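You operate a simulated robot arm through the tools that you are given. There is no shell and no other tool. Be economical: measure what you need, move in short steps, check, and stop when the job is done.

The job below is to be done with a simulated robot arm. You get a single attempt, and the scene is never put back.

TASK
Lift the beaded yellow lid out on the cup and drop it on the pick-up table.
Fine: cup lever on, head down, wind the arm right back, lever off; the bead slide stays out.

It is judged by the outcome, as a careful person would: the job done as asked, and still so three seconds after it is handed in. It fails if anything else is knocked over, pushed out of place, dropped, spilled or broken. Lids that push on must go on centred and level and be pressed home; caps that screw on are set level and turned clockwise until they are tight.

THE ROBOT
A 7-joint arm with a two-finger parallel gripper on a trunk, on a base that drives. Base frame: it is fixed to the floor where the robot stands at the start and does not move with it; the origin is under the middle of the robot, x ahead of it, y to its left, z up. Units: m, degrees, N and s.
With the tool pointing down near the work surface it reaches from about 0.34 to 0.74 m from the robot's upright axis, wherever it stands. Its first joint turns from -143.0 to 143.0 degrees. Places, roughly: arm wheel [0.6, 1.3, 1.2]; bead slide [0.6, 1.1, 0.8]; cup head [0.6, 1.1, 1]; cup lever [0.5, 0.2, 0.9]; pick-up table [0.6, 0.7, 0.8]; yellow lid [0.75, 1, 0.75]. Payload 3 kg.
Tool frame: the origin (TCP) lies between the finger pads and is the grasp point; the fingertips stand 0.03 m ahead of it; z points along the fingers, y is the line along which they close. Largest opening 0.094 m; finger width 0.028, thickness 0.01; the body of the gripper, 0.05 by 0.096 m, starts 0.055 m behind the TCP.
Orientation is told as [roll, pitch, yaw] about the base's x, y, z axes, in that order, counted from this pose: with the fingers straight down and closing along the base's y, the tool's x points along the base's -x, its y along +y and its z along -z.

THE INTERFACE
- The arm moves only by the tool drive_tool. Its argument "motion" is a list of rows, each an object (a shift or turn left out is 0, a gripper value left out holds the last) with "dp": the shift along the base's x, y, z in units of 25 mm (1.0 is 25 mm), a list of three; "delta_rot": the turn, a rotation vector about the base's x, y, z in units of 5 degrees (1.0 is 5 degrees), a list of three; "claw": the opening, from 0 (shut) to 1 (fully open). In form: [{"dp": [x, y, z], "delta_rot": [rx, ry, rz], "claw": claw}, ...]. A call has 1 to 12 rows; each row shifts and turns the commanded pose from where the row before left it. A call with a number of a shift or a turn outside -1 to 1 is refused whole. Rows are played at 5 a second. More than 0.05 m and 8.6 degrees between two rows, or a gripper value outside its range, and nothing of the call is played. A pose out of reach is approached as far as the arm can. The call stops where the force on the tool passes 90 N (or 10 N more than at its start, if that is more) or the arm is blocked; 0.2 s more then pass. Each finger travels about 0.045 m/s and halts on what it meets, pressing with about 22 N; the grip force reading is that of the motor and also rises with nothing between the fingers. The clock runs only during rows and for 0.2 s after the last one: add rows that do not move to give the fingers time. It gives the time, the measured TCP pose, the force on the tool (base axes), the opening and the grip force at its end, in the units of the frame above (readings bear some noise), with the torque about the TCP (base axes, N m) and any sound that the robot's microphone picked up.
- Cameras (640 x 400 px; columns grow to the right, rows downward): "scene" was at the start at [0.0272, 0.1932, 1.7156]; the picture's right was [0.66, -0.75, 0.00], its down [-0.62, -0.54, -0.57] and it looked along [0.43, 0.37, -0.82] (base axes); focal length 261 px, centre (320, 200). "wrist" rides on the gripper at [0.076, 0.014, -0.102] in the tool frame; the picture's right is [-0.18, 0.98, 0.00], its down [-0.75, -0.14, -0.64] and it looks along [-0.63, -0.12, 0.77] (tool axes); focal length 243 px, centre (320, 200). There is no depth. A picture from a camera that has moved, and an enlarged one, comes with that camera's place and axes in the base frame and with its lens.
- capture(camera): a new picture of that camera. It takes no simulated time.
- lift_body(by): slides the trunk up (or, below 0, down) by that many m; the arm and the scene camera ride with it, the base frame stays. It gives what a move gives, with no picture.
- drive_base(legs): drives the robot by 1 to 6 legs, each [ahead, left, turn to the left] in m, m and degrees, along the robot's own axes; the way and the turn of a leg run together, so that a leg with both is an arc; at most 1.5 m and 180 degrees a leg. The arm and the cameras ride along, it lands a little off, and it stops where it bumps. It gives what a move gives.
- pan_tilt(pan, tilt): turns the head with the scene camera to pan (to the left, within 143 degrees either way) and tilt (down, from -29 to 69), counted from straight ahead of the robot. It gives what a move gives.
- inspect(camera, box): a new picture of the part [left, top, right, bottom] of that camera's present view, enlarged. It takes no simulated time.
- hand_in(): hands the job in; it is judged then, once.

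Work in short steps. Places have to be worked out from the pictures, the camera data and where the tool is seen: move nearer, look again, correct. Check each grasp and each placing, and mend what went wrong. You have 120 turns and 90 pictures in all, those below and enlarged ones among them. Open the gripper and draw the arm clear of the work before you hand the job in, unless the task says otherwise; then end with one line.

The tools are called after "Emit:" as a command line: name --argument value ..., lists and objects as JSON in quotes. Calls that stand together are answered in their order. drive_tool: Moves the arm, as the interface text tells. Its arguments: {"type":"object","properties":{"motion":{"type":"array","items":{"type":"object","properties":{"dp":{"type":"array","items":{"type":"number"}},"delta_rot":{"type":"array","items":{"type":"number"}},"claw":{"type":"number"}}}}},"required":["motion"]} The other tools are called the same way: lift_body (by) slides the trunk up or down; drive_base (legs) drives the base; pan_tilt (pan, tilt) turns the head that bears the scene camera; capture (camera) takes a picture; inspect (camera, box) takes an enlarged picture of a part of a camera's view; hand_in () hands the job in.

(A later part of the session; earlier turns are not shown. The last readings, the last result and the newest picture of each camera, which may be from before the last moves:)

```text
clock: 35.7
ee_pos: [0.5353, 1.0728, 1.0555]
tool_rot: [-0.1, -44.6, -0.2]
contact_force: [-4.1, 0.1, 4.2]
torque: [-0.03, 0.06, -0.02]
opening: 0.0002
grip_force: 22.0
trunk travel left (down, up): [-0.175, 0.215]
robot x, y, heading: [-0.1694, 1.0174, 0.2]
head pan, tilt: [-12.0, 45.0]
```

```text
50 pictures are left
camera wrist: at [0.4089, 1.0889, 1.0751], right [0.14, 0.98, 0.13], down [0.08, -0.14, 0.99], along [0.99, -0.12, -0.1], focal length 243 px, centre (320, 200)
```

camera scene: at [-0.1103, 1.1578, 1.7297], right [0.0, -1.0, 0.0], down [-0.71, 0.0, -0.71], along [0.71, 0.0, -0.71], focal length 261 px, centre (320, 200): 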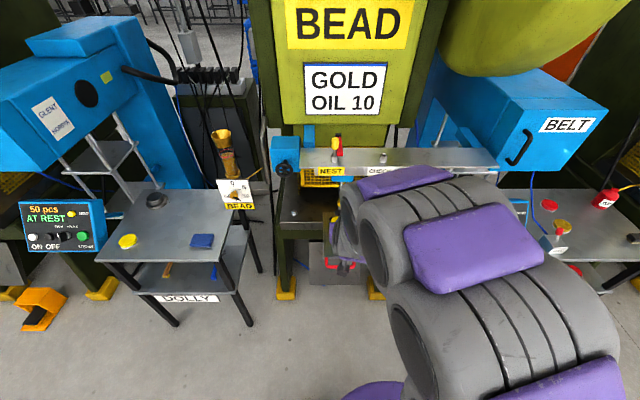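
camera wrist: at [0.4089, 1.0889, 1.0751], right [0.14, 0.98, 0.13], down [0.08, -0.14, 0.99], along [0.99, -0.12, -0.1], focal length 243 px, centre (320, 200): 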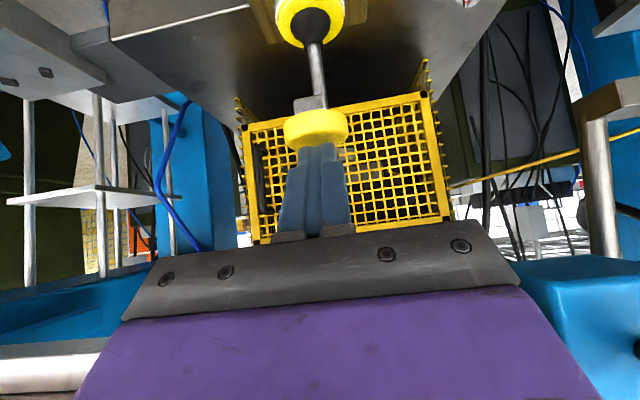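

The lid is lifted on the cup and the head is spring-returning. I continue up, then back away from the knob.

Emit:
drive_tool --motion '[{"dp": [0, 0, 0.5]}, {"dp": [0, 0, 0.5]}, {"dp": [-0.2, 0, 0.5]}, {"dp": [-0.6, 0, 0.3]}, {"dp": [-1, 0, 0]}, {"dp": [-1, 0, 0]}, {"dp": [-1, 0, 0]}]'

Emit:
capture --camera "wrist"

Emit:
pan_tilt --pan 0 --tilt 40

Emit:
capture --camera "scene"

```text
clock: 37.3
ee_pos: [0.4418, 1.0742, 1.1038]
tool_rot: [-0.1, -45.0, -0.2]
contact_force: [0.0, 0.0, -0.2]
torque: [0.01, -0.02, 0.0]
opening: 0.0
grip_force: 21.9
trunk travel left (down, up): [-0.175, 0.215]
robot x, y, heading: [-0.1662, 1.0194, -0.1]
head pan, tilt: [-12.0, 45.0]
```

```text
49 pictures are left
camera wrist: at [0.3153, 1.0898, 1.1209], right [0.14, 0.98, 0.13], down [0.08, -0.14, 0.99], along [0.99, -0.12, -0.1], focal length 243 px, centre (320, 200)
```

wrist: 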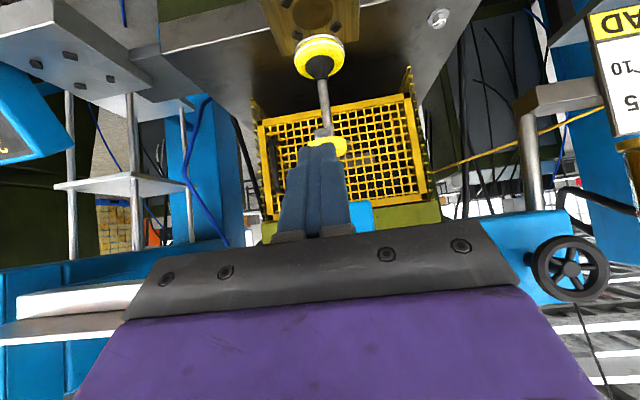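

```text
clock: 38.0
ee_pos: [0.4438, 1.0748, 1.1012]
tool_rot: [0.1, -45.0, -0.3]
contact_force: [0.3, -0.3, -0.1]
torque: [-0.03, -0.02, 0.02]
opening: 0.0001
grip_force: 22.3
trunk travel left (down, up): [-0.175, 0.215]
robot x, y, heading: [-0.1655, 1.0145, -0.2]
head pan, tilt: [0.0, 40.0]
```

```text
48 pictures are left
camera scene: at [-0.1072, 1.1579, 1.737], right [0.0, -1.0, 0.0], down [-0.64, 0.0, -0.76], along [0.76, 0.0, -0.64], focal length 261 px, centre (320, 200)
```

scene: 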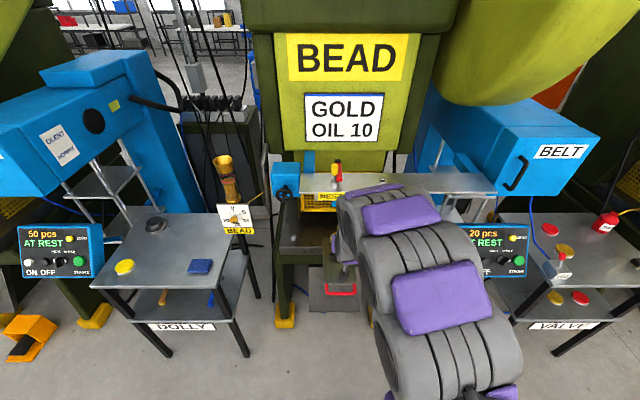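

The nest is empty and the lid hangs on the cup. The wheel is at ≈(0.566,1.274,1.19), axis along x, diameter ≈0.065: I can grip its rim with fingers pointing forward. Drive left 0.22 m and level the tool.

Emit:
drive_tool --motion '[{"dp": [-1, 0, 0.3]}, {"dp": [-1, 0, 0.3]}]'

Emit:
drive_base --legs '[[0, 0.22, 0]]'

Emit:
drive_tool --motion '[{"dp": [0, 0, 0.4], "delta_rot": [0, -1, 0], "claw": 1}, {"dp": [0, 0, 0.4], "delta_rot": [0, -1, 0]}, {"dp": [0, 0, 0.4], "delta_rot": [0, -1, 0]}, {"dp": [0, 0, 0.4], "delta_rot": [0, -1, 0]}, {"dp": [0, 0, 0.4], "delta_rot": [0, -1, 0]}, {"dp": [0, 0, 0.4], "delta_rot": [0, -1, 0]}, {"dp": [0, 0, 0.4], "delta_rot": [0, -1, 0]}, {"dp": [0, 0, 0], "delta_rot": [0, -1, 0]}, {"dp": [0, 0, 0], "delta_rot": [0, -1, 0]}]'

Emit:
capture --camera "wrist"

Emit:
capture --camera "scene"

```text
clock: 38.6
ee_pos: [0.3912, 1.0725, 1.1179]
tool_rot: [0.1, -45.0, -0.4]
contact_force: [0.2, 0.0, -0.4]
torque: [0.01, -0.01, -0.02]
opening: 0.0002
grip_force: 21.9
trunk travel left (down, up): [-0.175, 0.215]
robot x, y, heading: [-0.165, 1.0162, -0.2]
head pan, tilt: [0.0, 40.0]
```

```text
clock: 40.3
ee_pos: [0.3929, 1.2907, 1.118]
tool_rot: [0.4, -45.0, -0.7]
contact_force: [0.9, 0.1, 0.6]
torque: [0.04, -0.03, 0.01]
opening: 0.0
grip_force: 22.3
trunk travel left (down, up): [-0.175, 0.215]
robot x, y, heading: [-0.1665, 1.2336, -0.2]
head pan, tilt: [0.0, 40.0]
```

```text
clock: 42.3
ee_pos: [0.4661, 1.2381, 1.2753]
tool_rot: [11.0, -87.6, -11.2]
contact_force: [-0.2, -0.3, -0.4]
torque: [-0.01, -0.01, -0.02]
opening: 0.094
grip_force: 0.2
out of reach, approached as far as the arm can: row 2, 3, 4, 5, 6, 7, 8, 9
trunk travel left (down, up): [-0.175, 0.215]
robot x, y, heading: [-0.1635, 1.2392, 0.0]
head pan, tilt: [0.0, 40.0]
```

```text
47 pictures are left
camera wrist: at [0.3594, 1.2533, 1.2023], right [0.01, 0.98, 0.19], down [-0.61, -0.15, 0.78], along [0.79, -0.12, 0.6], focal length 243 px, centre (320, 200)
```

wrist: 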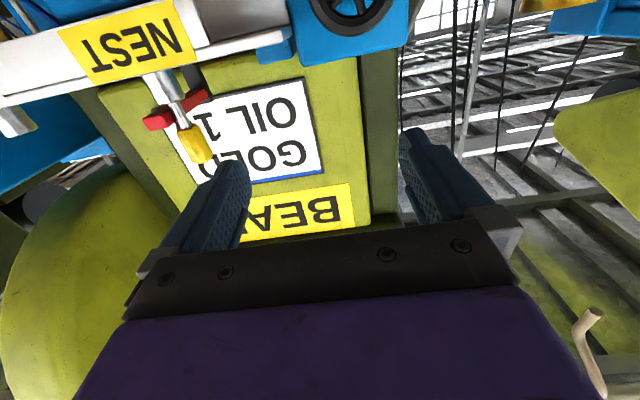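

```text
46 pictures are left
camera scene: at [-0.1071, 1.3758, 1.7372], right [0.0, -1.0, 0.0], down [-0.64, 0.0, -0.76], along [0.76, 0.0, -0.64], focal length 261 px, centre (320, 200)
```

scene: 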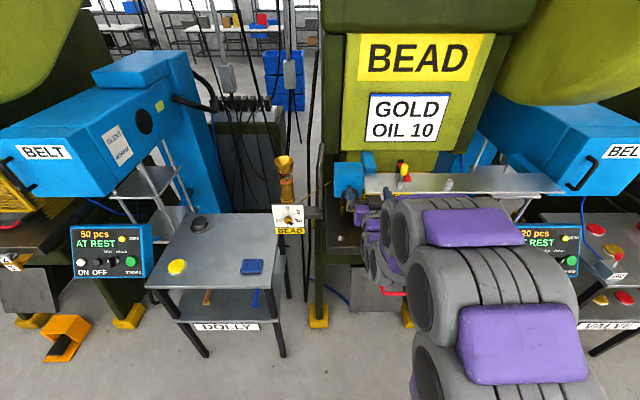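

Orientation is good but it was too close in again. Back the base 0.17 m, then move toward a standoff in front of the wheel.

Emit:
drive_base --legs '[[-0.17, 0.02, 0]]'

Emit:
drive_tool --motion '[{"dp": [0.8, 0, 0]}, {"dp": [0.8, 0, 0]}, {"dp": [0.8, 0, 0]}, {"dp": [0.8, 0, 0]}, {"dp": [0.8, 0, 0]}, {"dp": [0.8, 0, 0]}]'

Emit:
capture --camera "wrist"

```text
clock: 43.8
ee_pos: [0.2949, 1.2582, 1.2736]
tool_rot: [10.9, -87.6, -11.0]
contact_force: [0.2, 0.3, 0.2]
torque: [0.03, -0.01, 0.03]
opening: 0.0943
grip_force: 0.0
trunk travel left (down, up): [-0.175, 0.215]
robot x, y, heading: [-0.3353, 1.2557, -0.0]
head pan, tilt: [0.0, 40.0]
```

```text
clock: 45.2
ee_pos: [0.4157, 1.2607, 1.2744]
tool_rot: [9.6, -87.6, -9.8]
contact_force: [-0.6, 1.1, 1.3]
torque: [-0.02, -0.02, 0.03]
opening: 0.0939
grip_force: 0.0
trunk travel left (down, up): [-0.175, 0.215]
robot x, y, heading: [-0.3386, 1.2575, -0.2]
head pan, tilt: [0.0, 40.0]
```

```text
45 pictures are left
camera wrist: at [0.3089, 1.2754, 1.2029], right [0.01, 0.98, 0.19], down [-0.61, -0.14, 0.78], along [0.79, -0.12, 0.6], focal length 243 px, centre (320, 200)
```

wrist: 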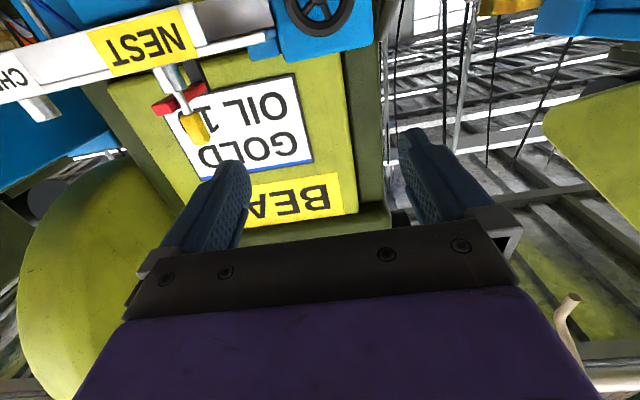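

Lower to wheel height and approach to a standoff; then re-measure the wheel.

Emit:
drive_tool --motion '[{"dp": [0.3, 0.1, -0.8], "delta_rot": [0, -0.5, 0]}, {"dp": [0.3, 0.1, -0.8]}, {"dp": [0.3, 0.1, -0.8]}, {"dp": [0.3, 0.1, -0.8]}]'

Emit:
capture --camera "wrist"

Emit:
inspect --camera "scene" --box '[280, 150, 440, 250]'

```text
clock: 46.2
ee_pos: [0.4449, 1.2693, 1.1934]
tool_rot: [105.4, -89.6, -105.4]
contact_force: [-0.1, -0.5, -0.8]
torque: [-0.01, -0.02, 0.02]
opening: 0.0942
grip_force: 0.1
trunk travel left (down, up): [-0.175, 0.215]
robot x, y, heading: [-0.3399, 1.2596, -0.0]
head pan, tilt: [0.0, 40.0]
```

```text
44 pictures are left
camera wrist: at [0.3417, 1.2851, 1.117], right [0.0, 0.98, 0.19], down [-0.64, -0.14, 0.75], along [0.77, -0.12, 0.63], focal length 243 px, centre (320, 200)
```

wrist: 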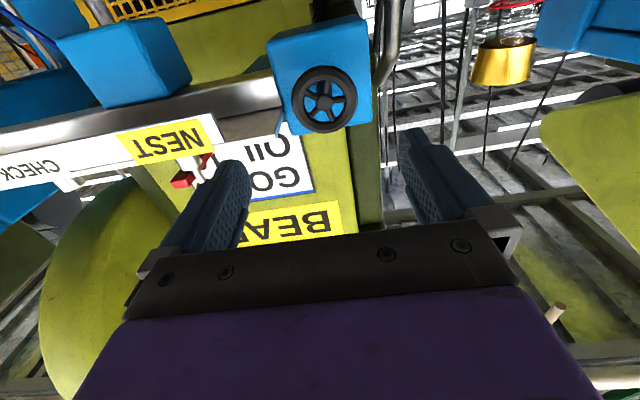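

```text
4.00 times, centred on (360, 200) of scene
camera zoom: at [-0.2743, 1.3987, 1.7369], right [0.0, -1.0, 0.0], down [-0.65, 0.0, -0.76], along [0.76, 0.0, -0.65], focal length 1042 px, centre (160, 200)
```

zoom: 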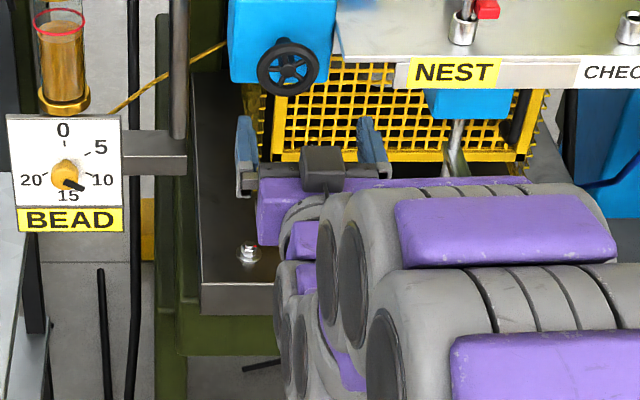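

Wheel refined: centre ≈(0.567,1.276,1.187). The beam's end (y≈1.237) would foul a finger at its -y side, so I turn the tool 90° about x to grip top and bottom, with the camera on the +y side.

Emit:
drive_tool --motion '[{"dp": [0, 0.27, -0.25], "delta_rot": [1, 0, 0]}, {"delta_rot": [1, 0, 0]}, {"delta_rot": [1, 0, 0]}, {"delta_rot": [1, 0, 0]}, {"delta_rot": [1, 0, 0]}, {"delta_rot": [1, 0, 0]}, {"delta_rot": [1, 0, 0]}, {"delta_rot": [1, 0, 0]}, {"delta_rot": [1, 0, 0]}, {"delta_rot": [1, 0, 0]}, {"delta_rot": [1, 0, 0]}, {"delta_rot": [1, 0, 0]}]'

Emit:
drive_tool --motion '[{"delta_rot": [1, 0, 0]}, {"delta_rot": [1, 0, 0]}, {"delta_rot": [1, 0, 0]}, {"delta_rot": [1, 0, 0]}, {"delta_rot": [1, 0, 0]}, {"delta_rot": [1, 0, 0]}]'

Emit:
capture --camera "wrist"

Emit:
inspect --camera "scene" --box '[280, 150, 440, 250]'

```text
clock: 48.8
ee_pos: [0.4418, 1.2765, 1.1886]
tool_rot: [89.9, -29.5, -90.2]
contact_force: [0.7, 0.3, 0.2]
torque: [0.03, -0.02, 0.02]
opening: 0.0942
grip_force: 0.0
trunk travel left (down, up): [-0.175, 0.215]
robot x, y, heading: [-0.338, 1.2539, -0.1]
head pan, tilt: [0.0, 40.0]
```

```text
clock: 50.2
ee_pos: [0.4438, 1.2754, 1.189]
tool_rot: [89.9, 0.5, -90.1]
contact_force: [0.3, 0.6, -0.3]
torque: [-0.02, 0.01, -0.04]
opening: 0.094
grip_force: 0.1
trunk travel left (down, up): [-0.175, 0.215]
robot x, y, heading: [-0.3389, 1.2565, 0.1]
head pan, tilt: [0.0, 40.0]
```

```text
42 pictures are left
camera wrist: at [0.3413, 1.3529, 1.2039], right [0.0, -0.19, 0.98], down [-0.65, -0.75, -0.15], along [0.76, -0.63, -0.12], focal length 243 px, centre (320, 200)
```

wrist: 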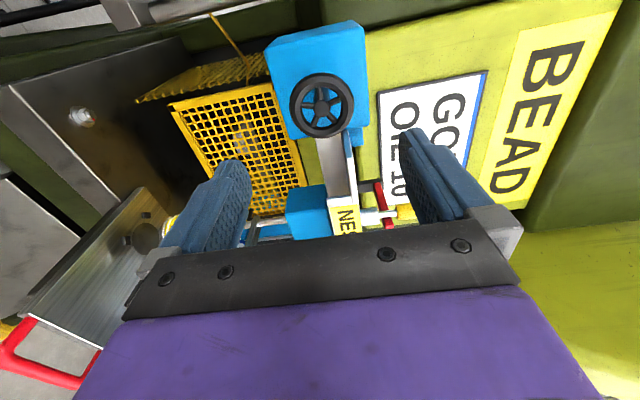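

```text
4.00 times, centred on (360, 200) of scene
camera zoom: at [-0.2753, 1.3982, 1.737], right [0.0, -1.0, 0.0], down [-0.64, 0.0, -0.76], along [0.76, 0.0, -0.64], focal length 1042 px, centre (160, 200)
```

zoom: 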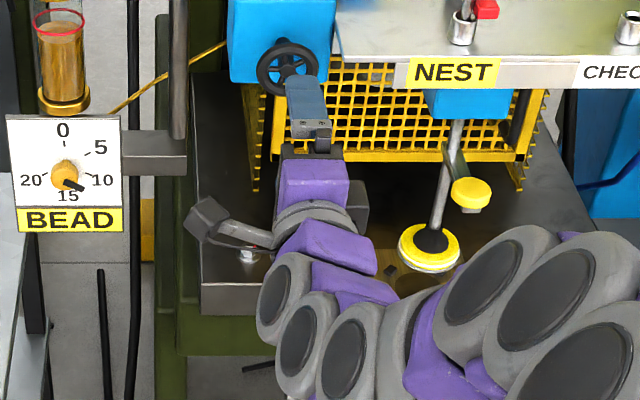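

The lid hangs visibly on the cup. Tool is aligned with the wheel; I advance to x≈0.548 and close on the rim.

Emit:
drive_tool --motion '[{"dp": [1, 0, 0]}, {"dp": [1, 0.06, 0]}, {"dp": [1, 0, 0]}, {"dp": [0.7, 0, 0]}, {"dp": [0.5, 0, 0]}]'

Emit:
capture --camera "wrist"

```text
clock: 51.4
ee_pos: [0.5482, 1.2781, 1.1876]
tool_rot: [89.8, 0.4, -90.2]
contact_force: [0.5, 0.9, -0.4]
torque: [0.02, 0.01, 0.02]
opening: 0.0939
grip_force: 0.0
trunk travel left (down, up): [-0.175, 0.215]
robot x, y, heading: [-0.3341, 1.2575, -0.1]
head pan, tilt: [0.0, 40.0]
```

```text
40 pictures are left
camera wrist: at [0.4466, 1.3549, 1.2031], right [0.0, -0.19, 0.98], down [-0.65, -0.75, -0.14], along [0.76, -0.63, -0.12], focal length 243 px, centre (320, 200)
```

wrist: 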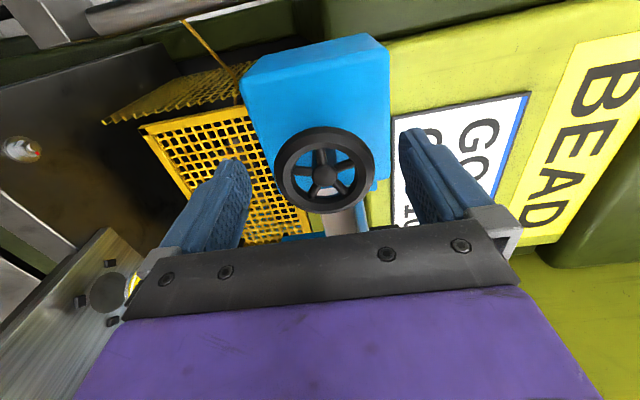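

Wheel lies between the fingers. Advance 4 mm and close on it.

Emit:
drive_tool --motion '[{"dp": [0.16, 0, 0.08]}, {"claw": 0}, {}, {}, {}]'

Emit:
capture --camera "wrist"

```text
clock: 52.6
ee_pos: [0.5532, 1.2766, 1.1894]
tool_rot: [89.9, 0.5, -90.3]
contact_force: [-0.6, -0.8, -1.3]
torque: [-0.05, 0.06, 0.05]
opening: 0.0596
grip_force: 45.1
trunk travel left (down, up): [-0.175, 0.215]
robot x, y, heading: [-0.3353, 1.2557, -0.1]
head pan, tilt: [0.0, 40.0]
```

```text
39 pictures are left
camera wrist: at [0.4501, 1.3547, 1.2051], right [0.0, -0.19, 0.98], down [-0.65, -0.75, -0.14], along [0.76, -0.63, -0.12], focal length 243 px, centre (320, 200)
```

wrist: 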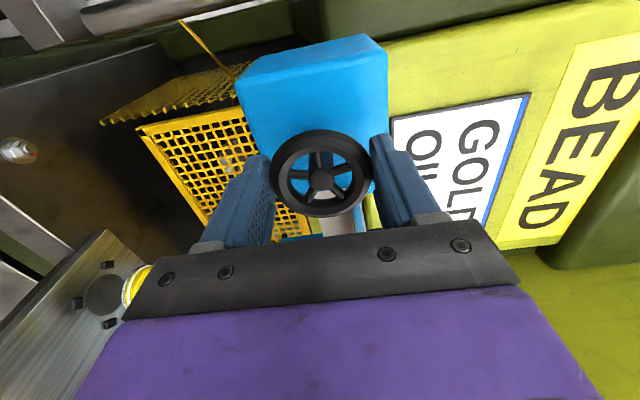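

Gripped at 60 mm. I try turning clockwise (seen from the robot, +x) by 20° and watch the torque.

Emit:
drive_tool --motion '[{"delta_rot": [0.6, 0, 0]}, {"delta_rot": [0.8, 0, 0]}, {"delta_rot": [0.8, 0, 0]}, {"delta_rot": [0.8, 0, 0]}, {"delta_rot": [0.8, 0, 0]}]'

Emit:
inspect --camera "scene" --box '[280, 150, 440, 250]'

```text
clock: 53.8
ee_pos: [0.553, 1.2793, 1.1934]
tool_rot: [89.9, 19.5, -90.1]
contact_force: [5.7, 1.3, 11.8]
torque: [-1.92, -0.06, 0.17]
opening: 0.0587
grip_force: 44.5
trunk travel left (down, up): [-0.175, 0.215]
robot x, y, heading: [-0.336, 1.2592, 0.2]
head pan, tilt: [0.0, 40.0]
```

```text
4.00 times, centred on (360, 200) of scene
camera zoom: at [-0.2763, 1.4001, 1.7371], right [0.0, -1.0, 0.0], down [-0.64, 0.0, -0.76], along [0.76, 0.0, -0.64], focal length 1042 px, centre (160, 200)
```

zoom: 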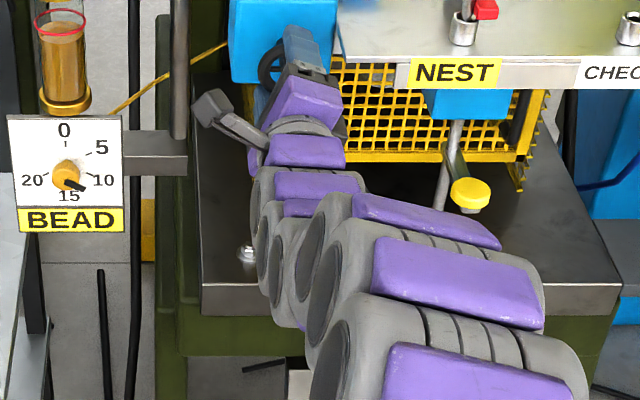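

1.9 Nm of resistance and no carriage motion: that's the stop direction. I turn the other way.

Emit:
drive_tool --motion '[{"dp": [0, -0.05, -0.05], "delta_rot": [-1, 0, 0]}, {"dp": [0, -0.05, -0.05], "delta_rot": [-1, 0, 0]}, {"delta_rot": [-1, 0, 0]}, {"delta_rot": [-1, 0, 0]}, {"delta_rot": [-1, 0, 0]}, {"delta_rot": [-1, 0, 0]}, {"delta_rot": [-1, 0, 0]}, {"delta_rot": [-1, 0, 0]}]'

Emit:
inspect --camera "scene" --box '[280, 150, 440, 250]'

```text
clock: 55.6
ee_pos: [0.5512, 1.2782, 1.1886]
tool_rot: [90.0, -20.8, -90.2]
contact_force: [12.0, 12.5, 22.1]
torque: [0.07, -0.58, 0.19]
opening: 0.0584
grip_force: 45.3
trunk travel left (down, up): [-0.175, 0.215]
robot x, y, heading: [-0.3339, 1.2558, 0.3]
head pan, tilt: [0.0, 40.0]
```

```text
4.00 times, centred on (360, 200) of scene
camera zoom: at [-0.2774, 1.4056, 1.7366], right [0.0, -1.0, 0.0], down [-0.64, 0.0, -0.77], along [0.77, 0.0, -0.64], focal length 1042 px, centre (160, 200)
```

zoom: 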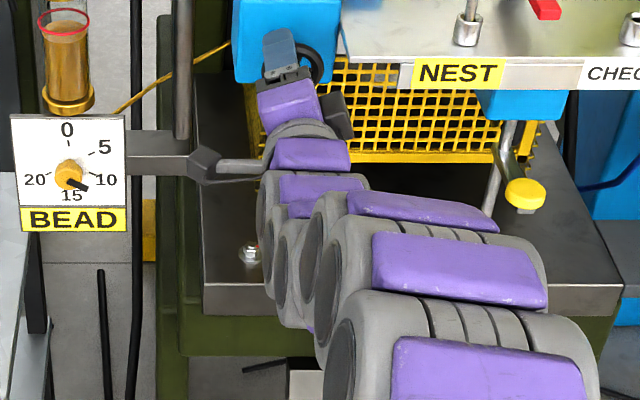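

It works: the carriage moved ≈4.5 cm toward the pick-up table. Continue to about -50°.

Emit:
drive_tool --motion '[{"dp": [0, 0.03, 0.06], "delta_rot": [-1, 0, 0]}, {"delta_rot": [-1, 0, 0]}, {"delta_rot": [-1, 0, 0]}, {"delta_rot": [-1, 0, 0]}, {"delta_rot": [-1, 0, 0]}, {"delta_rot": [-1, 0, 0]}]'

Emit:
inspect --camera "scene" --box '[280, 150, 440, 250]'

```text
clock: 57.0
ee_pos: [0.5527, 1.2761, 1.1869]
tool_rot: [89.6, -50.7, -90.0]
contact_force: [-11.6, 7.2, -8.7]
torque: [0.19, -0.42, -0.46]
opening: 0.0581
grip_force: 44.8
trunk travel left (down, up): [-0.175, 0.215]
robot x, y, heading: [-0.3365, 1.2586, 0.3]
head pan, tilt: [0.0, 40.0]
```

```text
4.00 times, centred on (360, 200) of scene
camera zoom: at [-0.2754, 1.4027, 1.7365], right [0.0, -1.0, 0.0], down [-0.64, 0.0, -0.76], along [0.76, 0.0, -0.64], focal length 1042 px, centre (160, 200)
```

zoom: 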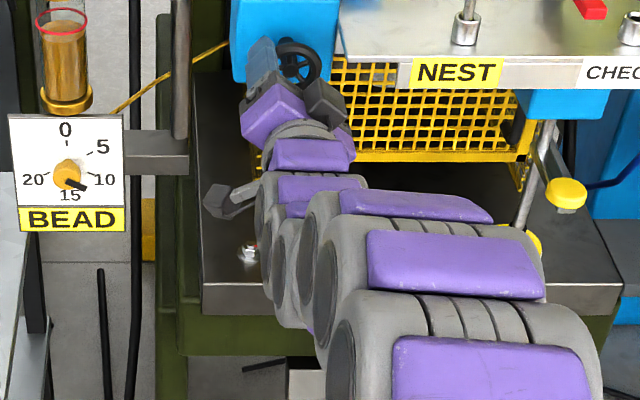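

Moved ≈9 cm so far for ~70°. Release, back off, rotate back +100° and regrip.

Emit:
drive_tool --motion '[{"claw": 1}, {}, {}, {"dp": [-0.9, 0, 0]}, {"dp": [-0.9, 0, 0], "delta_rot": [1, 0, 0]}, {"delta_rot": [1, 0, 0]}, {"delta_rot": [1, 0, 0]}, {"delta_rot": [1, 0, 0]}, {"delta_rot": [1, 0, 0]}, {"delta_rot": [1, 0, 0]}, {"delta_rot": [1, 0, 0]}, {"delta_rot": [1, 0, 0]}]'

Emit:
drive_tool --motion '[{"delta_rot": [1, 0, 0]}, {"delta_rot": [1, 0, 0]}, {"delta_rot": [1, 0, 0]}, {"delta_rot": [1, 0, 0]}, {"delta_rot": [1, 0, 0]}, {"delta_rot": [1, 0, 0]}, {"delta_rot": [1, 0, 0]}, {"delta_rot": [1, 0, 0]}, {"delta_rot": [1, 0, 0]}, {"delta_rot": [1, 0, 0]}, {"delta_rot": [1, 0, 0]}, {"delta_rot": [1, 0, 0]}]'

Emit:
capture --camera "wrist"

Emit:
capture --camera "scene"

```text
clock: 59.6
ee_pos: [0.5075, 1.2762, 1.1898]
tool_rot: [89.9, -10.4, -90.1]
contact_force: [-0.5, -0.4, 0.3]
torque: [0.01, -0.03, -0.01]
opening: 0.094
grip_force: 0.1
trunk travel left (down, up): [-0.175, 0.215]
robot x, y, heading: [-0.3363, 1.2561, -0.0]
head pan, tilt: [0.0, 40.0]
```

```text
clock: 62.2
ee_pos: [0.5074, 1.2761, 1.1879]
tool_rot: [89.7, 49.5, -90.3]
contact_force: [0.3, 0.4, 0.3]
torque: [0.02, 0.02, 0.01]
opening: 0.0942
grip_force: 0.1
trunk travel left (down, up): [-0.175, 0.215]
robot x, y, heading: [-0.3368, 1.2563, -0.2]
head pan, tilt: [0.0, 40.0]
```

```text
35 pictures are left
camera wrist: at [0.4055, 1.3157, 1.2568], right [0.0, -0.87, 0.5], down [-0.65, -0.38, -0.66], along [0.76, -0.32, -0.56], focal length 243 px, centre (320, 200)
```

wrist: 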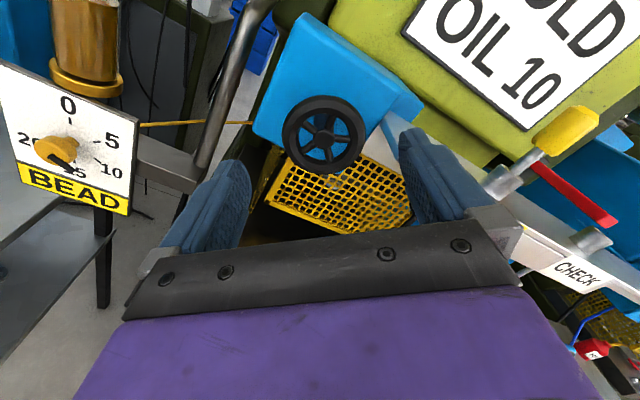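

```text
34 pictures are left
camera scene: at [-0.2748, 1.3986, 1.737], right [0.0, -1.0, 0.0], down [-0.65, 0.0, -0.76], along [0.76, 0.0, -0.65], focal length 261 px, centre (320, 200)
```

scene: 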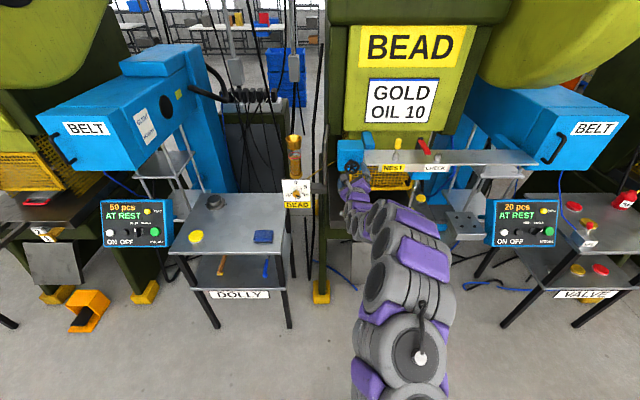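

Wheel sits between the fingers. Advance and regrip at +50°.

Emit:
drive_tool --motion '[{"dp": [0.6, 0, 0.04]}, {"dp": [0.6, 0, 0.04]}, {"dp": [0.6, 0, 0]}, {"claw": 0}, {}, {}, {}]'

Emit:
drive_tool --motion '[{"delta_rot": [-1, 0, 0]}, {"delta_rot": [-1, 0, 0]}, {"delta_rot": [-1, 0, 0]}, {"delta_rot": [-1, 0, 0]}, {"delta_rot": [-1, 0, 0]}, {"delta_rot": [-1, 0, 0]}, {"delta_rot": [-1, 0, 0]}, {"delta_rot": [-1, 0, 0]}, {"delta_rot": [-1, 0, 0]}, {"delta_rot": [-1, 0, 0]}, {"delta_rot": [-1, 0, 0]}, {"delta_rot": [-1, 0, 0]}]'

Emit:
inspect --camera "scene" --box '[320, 130, 560, 280]'

```text
clock: 63.8
ee_pos: [0.5516, 1.2768, 1.1924]
tool_rot: [89.7, 49.4, -90.3]
contact_force: [2.3, -1.1, 4.8]
torque: [0.1, -0.18, -0.42]
opening: 0.0589
grip_force: 44.7
trunk travel left (down, up): [-0.175, 0.215]
robot x, y, heading: [-0.3349, 1.2604, -0.1]
head pan, tilt: [0.0, 40.0]
```

```text
clock: 66.4
ee_pos: [0.5531, 1.278, 1.1893]
tool_rot: [89.6, -10.7, -90.2]
contact_force: [-5.0, 0.9, -7.6]
torque: [0.14, -0.11, -0.5]
opening: 0.0588
grip_force: 45.3
trunk travel left (down, up): [-0.175, 0.215]
robot x, y, heading: [-0.3359, 1.257, -0.1]
head pan, tilt: [0.0, 40.0]
```

```text
2.67 times, centred on (440, 205) of scene
camera zoom: at [-0.2738, 1.3993, 1.7368], right [0.0, -1.0, 0.0], down [-0.65, 0.0, -0.76], along [0.76, 0.0, -0.65], focal length 695 px, centre (0, 187)
```

zoom: 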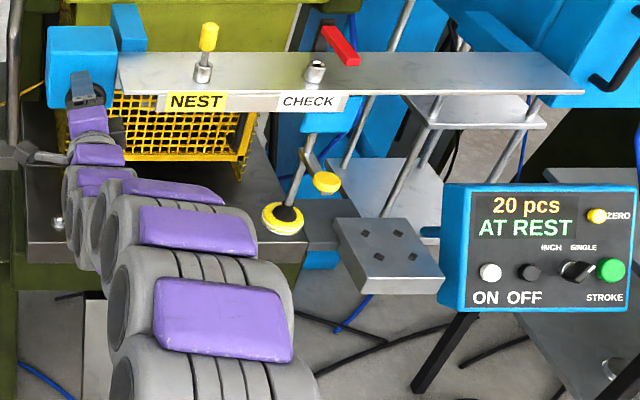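

Lid still on the cup, on its way. Continue to -50°, then release, return and regrip.

Emit:
drive_tool --motion '[{"delta_rot": [-1, 0, 0]}, {"delta_rot": [-1, 0, 0]}, {"delta_rot": [-1, 0, 0]}, {"delta_rot": [-1, 0, 0]}, {"delta_rot": [-1, 0, 0]}, {"delta_rot": [-1, 0, 0]}, {"delta_rot": [-1, 0, 0]}, {"delta_rot": [-1, 0, 0]}, {"claw": 1}, {}, {}, {"dp": [-0.6, 0, 0]}]'

Emit:
drive_tool --motion '[{"dp": [-0.6, 0, 0]}, {"dp": [-0.6, 0, 0]}, {"delta_rot": [1, 0, 0]}, {"delta_rot": [1, 0, 0]}, {"delta_rot": [1, 0, 0]}, {"delta_rot": [1, 0, 0]}, {"delta_rot": [1, 0, 0]}, {"delta_rot": [1, 0, 0]}, {"delta_rot": [1, 0, 0]}, {"delta_rot": [1, 0, 0]}, {"delta_rot": [1, 0, 0]}, {"delta_rot": [1, 0, 0]}]'

Emit:
drive_tool --motion '[{"delta_rot": [1, 0, 0]}, {"delta_rot": [1, 0, 0]}, {"delta_rot": [1, 0, 0]}, {"delta_rot": [1, 0, 0]}, {"delta_rot": [1, 0, 0]}, {"delta_rot": [1, 0, 0]}, {"delta_rot": [1, 0, 0]}, {"delta_rot": [1, 0, 0]}, {"delta_rot": [1, 0, 0]}, {"delta_rot": [1, 0, 0]}]'

Emit:
inspect --camera "scene" --box '[320, 130, 560, 280]'

Emit:
capture --camera "wrist"

```text
clock: 69.0
ee_pos: [0.5371, 1.2756, 1.1925]
tool_rot: [90.2, -50.7, -90.4]
contact_force: [0.4, -0.4, 0.9]
torque: [-0.02, 0.01, 0.01]
opening: 0.0938
grip_force: 0.1
trunk travel left (down, up): [-0.175, 0.215]
robot x, y, heading: [-0.3357, 1.2551, -0.1]
head pan, tilt: [0.0, 40.0]
```

```text
clock: 71.6
ee_pos: [0.5072, 1.2775, 1.1917]
tool_rot: [89.7, -0.5, -90.2]
contact_force: [0.8, 0.3, 0.3]
torque: [0.02, 0.02, -0.01]
opening: 0.0943
grip_force: 0.1
trunk travel left (down, up): [-0.175, 0.215]
robot x, y, heading: [-0.3313, 1.2599, -0.3]
head pan, tilt: [0.0, 40.0]
```

```text
clock: 73.8
ee_pos: [0.5079, 1.2763, 1.1918]
tool_rot: [89.7, 49.5, -90.3]
contact_force: [-0.2, 0.3, -0.2]
torque: [0.01, -0.01, 0.01]
opening: 0.0939
grip_force: 0.1
trunk travel left (down, up): [-0.175, 0.215]
robot x, y, heading: [-0.3375, 1.2561, -0.0]
head pan, tilt: [0.0, 40.0]
```

```text
2.67 times, centred on (440, 205) of scene
camera zoom: at [-0.2748, 1.3986, 1.737], right [0.0, -1.0, 0.0], down [-0.65, 0.0, -0.76], along [0.76, 0.0, -0.65], focal length 695 px, centre (0, 187)
```

zoom: 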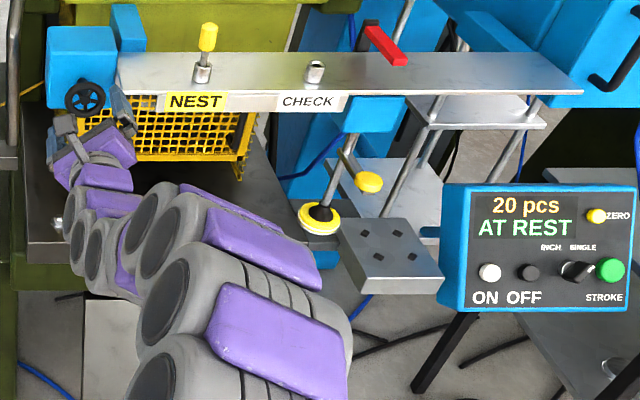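

```text
31 pictures are left
camera wrist: at [0.4052, 1.3158, 1.2589], right [0.0, -0.87, 0.5], down [-0.65, -0.38, -0.66], along [0.76, -0.32, -0.56], focal length 243 px, centre (320, 200)
```

wrist: 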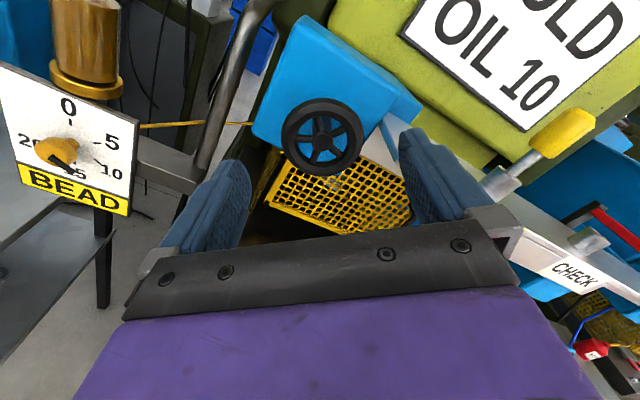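

Third grip: advance, close, turn 60°.

Emit:
drive_tool --motion '[{"dp": [0.6, 0, 0]}, {"dp": [0.6, 0, 0]}, {"dp": [0.6, 0, 0]}, {"claw": 0}, {}, {}, {}]'

Emit:
drive_tool --motion '[{"delta_rot": [-1, 0, 0]}, {"delta_rot": [-1, 0, 0]}, {"delta_rot": [-1, 0, 0]}, {"delta_rot": [-1, 0, 0]}, {"delta_rot": [-1, 0, 0]}, {"delta_rot": [-1, 0, 0]}, {"delta_rot": [-1, 0, 0]}, {"delta_rot": [-1, 0, 0]}, {"delta_rot": [-1, 0, 0]}, {"delta_rot": [-1, 0, 0]}]'

Emit:
inspect --camera "scene" --box '[320, 130, 560, 280]'

```text
clock: 75.4
ee_pos: [0.5506, 1.2761, 1.1924]
tool_rot: [89.8, 49.4, -90.2]
contact_force: [1.7, -0.6, 4.7]
torque: [0.05, -0.06, -0.49]
opening: 0.0583
grip_force: 44.8
trunk travel left (down, up): [-0.175, 0.215]
robot x, y, heading: [-0.3345, 1.2571, -0.2]
head pan, tilt: [0.0, 40.0]
```

```text
clock: 77.6
ee_pos: [0.5523, 1.2763, 1.1906]
tool_rot: [89.7, -0.7, -90.2]
contact_force: [-7.3, 2.4, -5.4]
torque: [0.15, -0.52, -0.35]
opening: 0.0583
grip_force: 45.3
trunk travel left (down, up): [-0.175, 0.215]
robot x, y, heading: [-0.3369, 1.255, -0.1]
head pan, tilt: [0.0, 40.0]
```

```text
2.67 times, centred on (440, 205) of scene
camera zoom: at [-0.2749, 1.3997, 1.7368], right [0.0, -1.0, 0.0], down [-0.65, 0.0, -0.76], along [0.76, 0.0, -0.65], focal length 695 px, centre (0, 187)
```

zoom: 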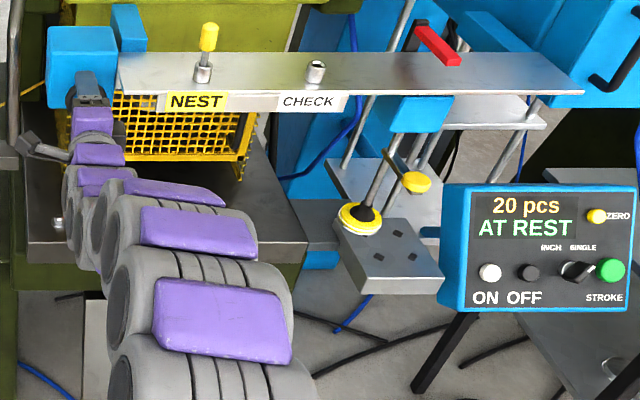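

Lid is at y≈0.757; pick-up table centre y≈0.68. Turn on, watching for the end stop.

Emit:
drive_tool --motion '[{"delta_rot": [-1, 0, 0]}, {"delta_rot": [-1, 0, 0]}, {"delta_rot": [-1, 0, 0]}, {"delta_rot": [-1, 0, 0]}, {"delta_rot": [-1, 0, 0]}, {"delta_rot": [-1, 0, 0]}, {"delta_rot": [-1, 0, 0]}, {"delta_rot": [-1, 0, 0]}, {"delta_rot": [-1, 0, 0]}, {"delta_rot": [-1, 0, 0]}]'

Emit:
inspect --camera "scene" --box '[320, 130, 560, 280]'

```text
clock: 79.8
ee_pos: [0.554, 1.2768, 1.1883]
tool_rot: [89.5, -50.6, -90.0]
contact_force: [-30.5, -2.7, -39.1]
torque: [0.27, 0.66, -0.13]
opening: 0.0583
grip_force: 44.8
trunk travel left (down, up): [-0.175, 0.215]
robot x, y, heading: [-0.3418, 1.2554, -0.2]
head pan, tilt: [0.0, 40.0]
```

```text
2.67 times, centred on (440, 205) of scene
camera zoom: at [-0.2721, 1.3979, 1.7366], right [0.0, -1.0, 0.0], down [-0.65, 0.0, -0.76], along [0.76, 0.0, -0.65], focal length 695 px, centre (0, 187)
```

zoom: 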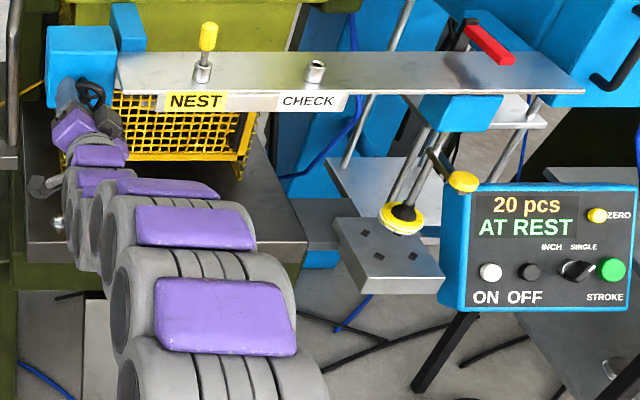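

Lid is now over the table's middle (y≈0.68), but no stop felt yet. I regrip once more and wind to the stop.

Emit:
drive_tool --motion '[{"claw": 1}, {}, {}, {"dp": [-0.6, 0, 0]}, {"dp": [-0.6, 0, 0]}, {"dp": [-0.6, 0, 0]}, {"delta_rot": [1, 0, 0]}, {"delta_rot": [1, 0, 0]}, {"delta_rot": [1, 0, 0]}, {"delta_rot": [1, 0, 0]}, {"delta_rot": [1, 0, 0]}, {"delta_rot": [1, 0, 0]}]'

Emit:
drive_tool --motion '[{"delta_rot": [1, 0, 0]}, {"delta_rot": [1, 0, 0]}, {"delta_rot": [1, 0, 0]}, {"delta_rot": [1, 0, 0]}, {"delta_rot": [1, 0, 0]}, {"delta_rot": [1, 0, 0]}, {"delta_rot": [1, 0, 0]}, {"delta_rot": [1, 0, 0]}, {"delta_rot": [1, 0, 0]}, {"delta_rot": [1, 0, 0]}]'

Emit:
drive_tool --motion '[{"dp": [0.6, 0, 0]}, {"dp": [0.6, 0, 0]}, {"dp": [0.6, 0, 0]}, {"claw": 0}, {}, {}, {}]'

Emit:
drive_tool --motion '[{"delta_rot": [-1, 0, 0]}, {"delta_rot": [-1, 0, 0]}, {"delta_rot": [-1, 0, 0]}]'

Emit:
inspect --camera "scene" --box '[320, 130, 560, 280]'

```text
clock: 82.4
ee_pos: [0.5078, 1.275, 1.1914]
tool_rot: [89.9, -20.5, -90.2]
contact_force: [-1.3, 0.6, 0.0]
torque: [-0.03, 0.0, 0.01]
opening: 0.0941
grip_force: 0.1
trunk travel left (down, up): [-0.175, 0.215]
robot x, y, heading: [-0.3387, 1.2571, -0.1]
head pan, tilt: [0.0, 40.0]
```

```text
clock: 84.6
ee_pos: [0.5067, 1.2763, 1.1917]
tool_rot: [89.7, 29.5, -90.2]
contact_force: [-0.4, 0.0, 0.3]
torque: [-0.02, -0.03, -0.04]
opening: 0.0942
grip_force: 0.3
trunk travel left (down, up): [-0.175, 0.215]
robot x, y, heading: [-0.3357, 1.2569, 0.0]
head pan, tilt: [0.0, 40.0]
```

```text
clock: 86.2
ee_pos: [0.5518, 1.2762, 1.1916]
tool_rot: [89.8, 29.5, -90.2]
contact_force: [2.1, -0.1, 5.2]
torque: [0.02, -0.24, -0.2]
opening: 0.0587
grip_force: 44.8
trunk travel left (down, up): [-0.175, 0.215]
robot x, y, heading: [-0.3358, 1.2553, -0.1]
head pan, tilt: [0.0, 40.0]
```

```text
clock: 87.0
ee_pos: [0.5522, 1.276, 1.1902]
tool_rot: [89.7, 14.4, -90.2]
contact_force: [-1.4, -2.1, -1.2]
torque: [1.26, -0.04, -0.09]
opening: 0.0598
grip_force: 44.8
trunk travel left (down, up): [-0.175, 0.215]
robot x, y, heading: [-0.3364, 1.2533, 0.1]
head pan, tilt: [0.0, 40.0]
```

```text
2.67 times, centred on (440, 205) of scene
camera zoom: at [-0.2751, 1.3968, 1.7371], right [0.0, -1.0, 0.0], down [-0.65, 0.0, -0.76], along [0.76, 0.0, -0.65], focal length 695 px, centre (0, 187)
```

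zoom: 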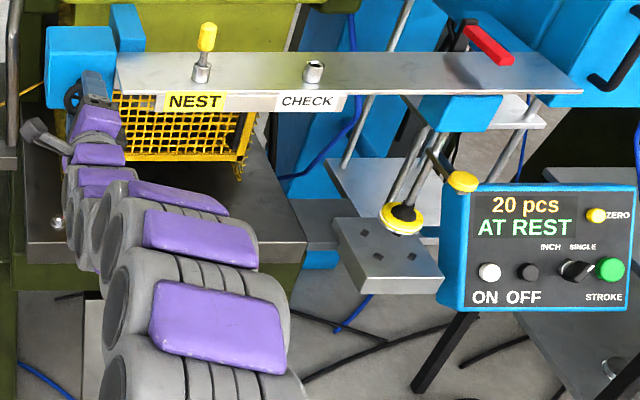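

Clear resistance (1.3 Nm) with no further motion: the arm is right back, lid over the table. Release the wheel, retract, and start turning the tool back to pointing down.

Emit:
drive_tool --motion '[{"claw": 1}, {}, {}, {"dp": [-0.8, 0, 0]}, {"dp": [-0.8, 0, 0]}, {"dp": [-0.8, 0, 0]}, {"dp": [-0.8, 0, 0]}, {"dp": [-0.8, 0, 0], "delta_rot": [-1, 0, 0]}, {"dp": [-0.8, 0, 0], "delta_rot": [-1, 0, 0]}, {"dp": [-0.8, 0, 0], "delta_rot": [-0.88, 0, 0]}, {"dp": [-0.8, 0, 0]}, {"dp": [-0.8, 0, 0]}]'

Emit:
drive_tool --motion '[{"dp": [-0.5, 0, 0.4], "delta_rot": [-0.97, 0.97, 0.97], "claw": 0}, {"dp": [-0.5, 0, 0.4], "delta_rot": [-0.97, 0.97, 0.97]}, {"dp": [-0.5, 0, 0.4], "delta_rot": [-0.97, 0.97, 0.97]}, {"dp": [-0.5, 0, 0.4], "delta_rot": [-0.97, 0.97, 0.97]}, {"dp": [0, 0, 0.4], "delta_rot": [-0.97, 0.97, 0.97]}, {"dp": [0, 0, 0.4], "delta_rot": [-0.97, 0.97, 0.97]}, {"dp": [0, 0, 0.4], "delta_rot": [-0.97, 0.97, 0.97]}, {"delta_rot": [-0.97, 0.97, 0.97]}, {"delta_rot": [-0.97, 0.97, 0.97]}, {"delta_rot": [-0.97, 0.97, 0.97]}, {"delta_rot": [-0.97, 0.97, 0.97]}, {"delta_rot": [-0.97, 0.97, 0.97]}]'

Emit:
inspect --camera "scene" --box '[320, 130, 560, 280]'

```text
clock: 89.6
ee_pos: [0.3719, 1.2757, 1.1914]
tool_rot: [90.0, 0.0, -90.2]
contact_force: [0.2, -1.1, -0.2]
torque: [0.02, 0.03, -0.04]
opening: 0.0941
grip_force: 0.0
trunk travel left (down, up): [-0.175, 0.215]
robot x, y, heading: [-0.3386, 1.2624, -0.3]
head pan, tilt: [0.0, 40.0]
```

```text
clock: 92.2
ee_pos: [0.3246, 1.2774, 1.2589]
tool_rot: [11.9, -9.8, -12.2]
contact_force: [0.3, -0.9, 0.0]
torque: [-0.02, 0.03, 0.03]
opening: 0.0003
grip_force: 22.2
trunk travel left (down, up): [-0.175, 0.215]
robot x, y, heading: [-0.3332, 1.2574, -0.2]
head pan, tilt: [0.0, 40.0]
```

```text
2.67 times, centred on (440, 205) of scene
camera zoom: at [-0.274, 1.3995, 1.7369], right [0.0, -1.0, 0.0], down [-0.65, 0.0, -0.76], along [0.76, 0.0, -0.65], focal length 695 px, centre (0, 187)
```

zoom: 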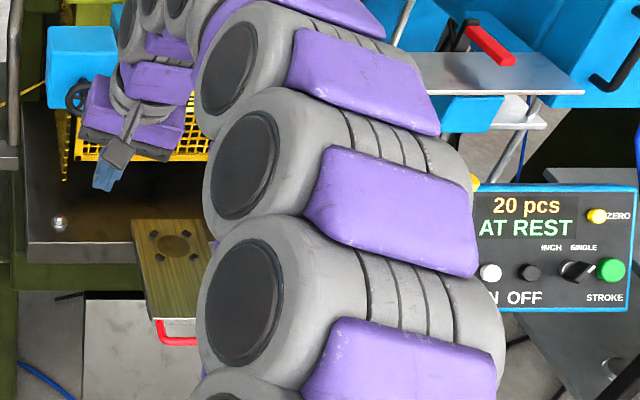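

Finish the rotation, raise, and retract toward the robot before driving.

Emit:
drive_tool --motion '[{"dp": [-0.9, 0, 0.3], "delta_rot": [-0.97, 0.97, 0.97]}, {"dp": [-0.9, 0, 0.3], "delta_rot": [-0.97, 0.97, 0.97]}, {"dp": [-0.9, 0, 0.3], "delta_rot": [-0.26, 0.1, 0.26]}, {"dp": [-0.9, 0, 0.3]}, {"dp": [-0.9, 0, 0.3]}, {"dp": [-0.9, 0, 0.3]}, {"dp": [-0.9, 0, 0.3]}, {"dp": [-0.9, 0, 0.3]}, {"dp": [-0.9, 0, 0.3]}, {"dp": [-0.9, 0, 0.3]}, {"dp": [-0.9, 0, 0]}, {"dp": [-0.5, 0, 0]}]'

Emit:
drive_base --legs '[[0, -1.2, 0], [0.33, 0, 0]]'

Emit:
pan_tilt --pan 35 --tilt 40

Emit:
capture --camera "scene"

Emit:
capture --camera "wrist"

```text
clock: 94.8
ee_pos: [0.0632, 1.2772, 1.3367]
tool_rot: [0.0, -0.9, -0.1]
contact_force: [0.8, 0.1, 0.3]
torque: [0.02, -0.02, -0.02]
opening: 0.0003
grip_force: 22.2
trunk travel left (down, up): [-0.175, 0.215]
robot x, y, heading: [-0.337, 1.2578, -0.2]
head pan, tilt: [0.0, 40.0]
```

```text
clock: 102.7
ee_pos: [0.3928, 0.0699, 1.3368]
tool_rot: [-0.2, -1.0, 0.1]
contact_force: [-0.6, -0.3, 0.0]
torque: [-0.01, 0.02, -0.01]
opening: 0.0
grip_force: 22.0
trunk travel left (down, up): [-0.175, 0.215]
robot x, y, heading: [-0.0097, 0.0467, 0.5]
head pan, tilt: [0.0, 40.0]
```

```text
clock: 103.7
ee_pos: [0.3905, 0.0667, 1.3371]
tool_rot: [-0.1, -0.9, 0.1]
contact_force: [-0.4, -0.8, 0.0]
torque: [0.04, 0.0, -0.02]
opening: 0.0
grip_force: 22.2
trunk travel left (down, up): [-0.175, 0.215]
robot x, y, heading: [-0.0089, 0.0448, -0.0]
head pan, tilt: [35.0, 40.0]
```

```text
26 pictures are left
camera scene: at [0.0335, 0.2363, 1.737], right [0.57, -0.82, 0.0], down [-0.53, -0.37, -0.76], along [0.63, 0.44, -0.64], focal length 261 px, centre (320, 200)
```

scene: 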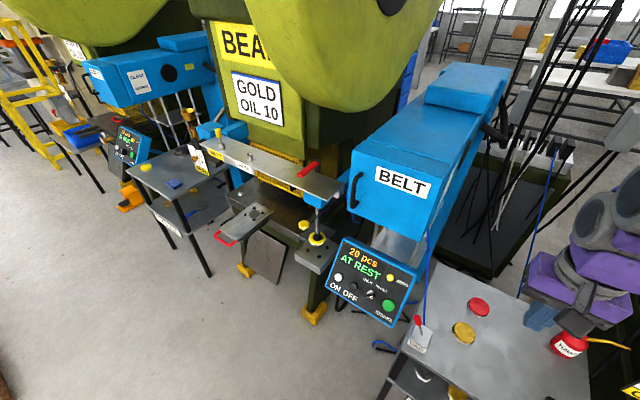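

```text
25 pictures are left
camera wrist: at [0.3118, 0.0812, 1.4376], right [0.18, 0.98, 0.0], down [0.74, -0.14, 0.66], along [0.64, -0.12, -0.76], focal length 243 px, centre (320, 200)
```

wrist: 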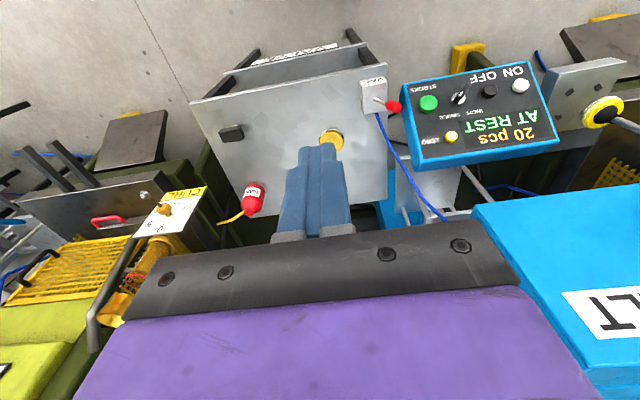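

Emit:
inspect --camera "scene" --box '[270, 190, 366, 270]'

Emit:
inspect --camera "scene" --box '[360, 270, 488, 370]'

```text
5.00 times, centred on (318, 230) of scene
camera zoom: at [0.0335, 0.2363, 1.737], right [0.57, -0.82, 0.0], down [-0.53, -0.37, -0.76], along [0.63, 0.44, -0.64], focal length 1303 px, centre (330, 50)
```

zoom: 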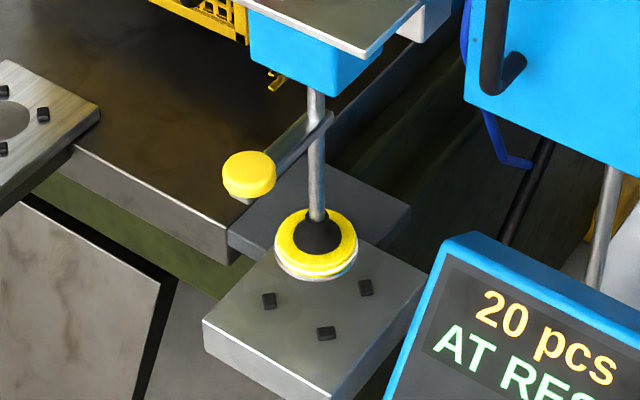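

```text
4.00 times, centred on (424, 320) of scene
camera zoom: at [0.0335, 0.2363, 1.737], right [0.57, -0.82, 0.0], down [-0.53, -0.37, -0.76], along [0.63, 0.44, -0.64], focal length 1042 px, centre (-96, -280)
```

zoom: 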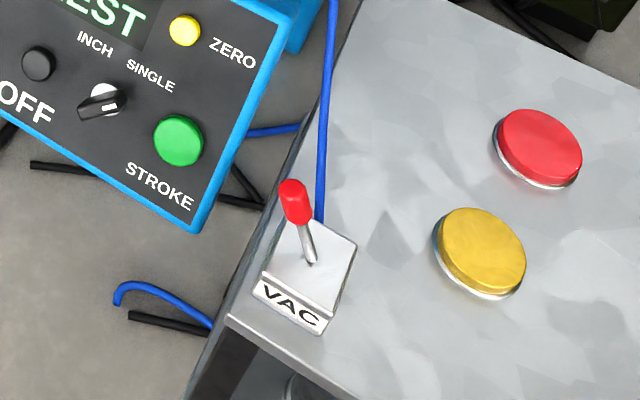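

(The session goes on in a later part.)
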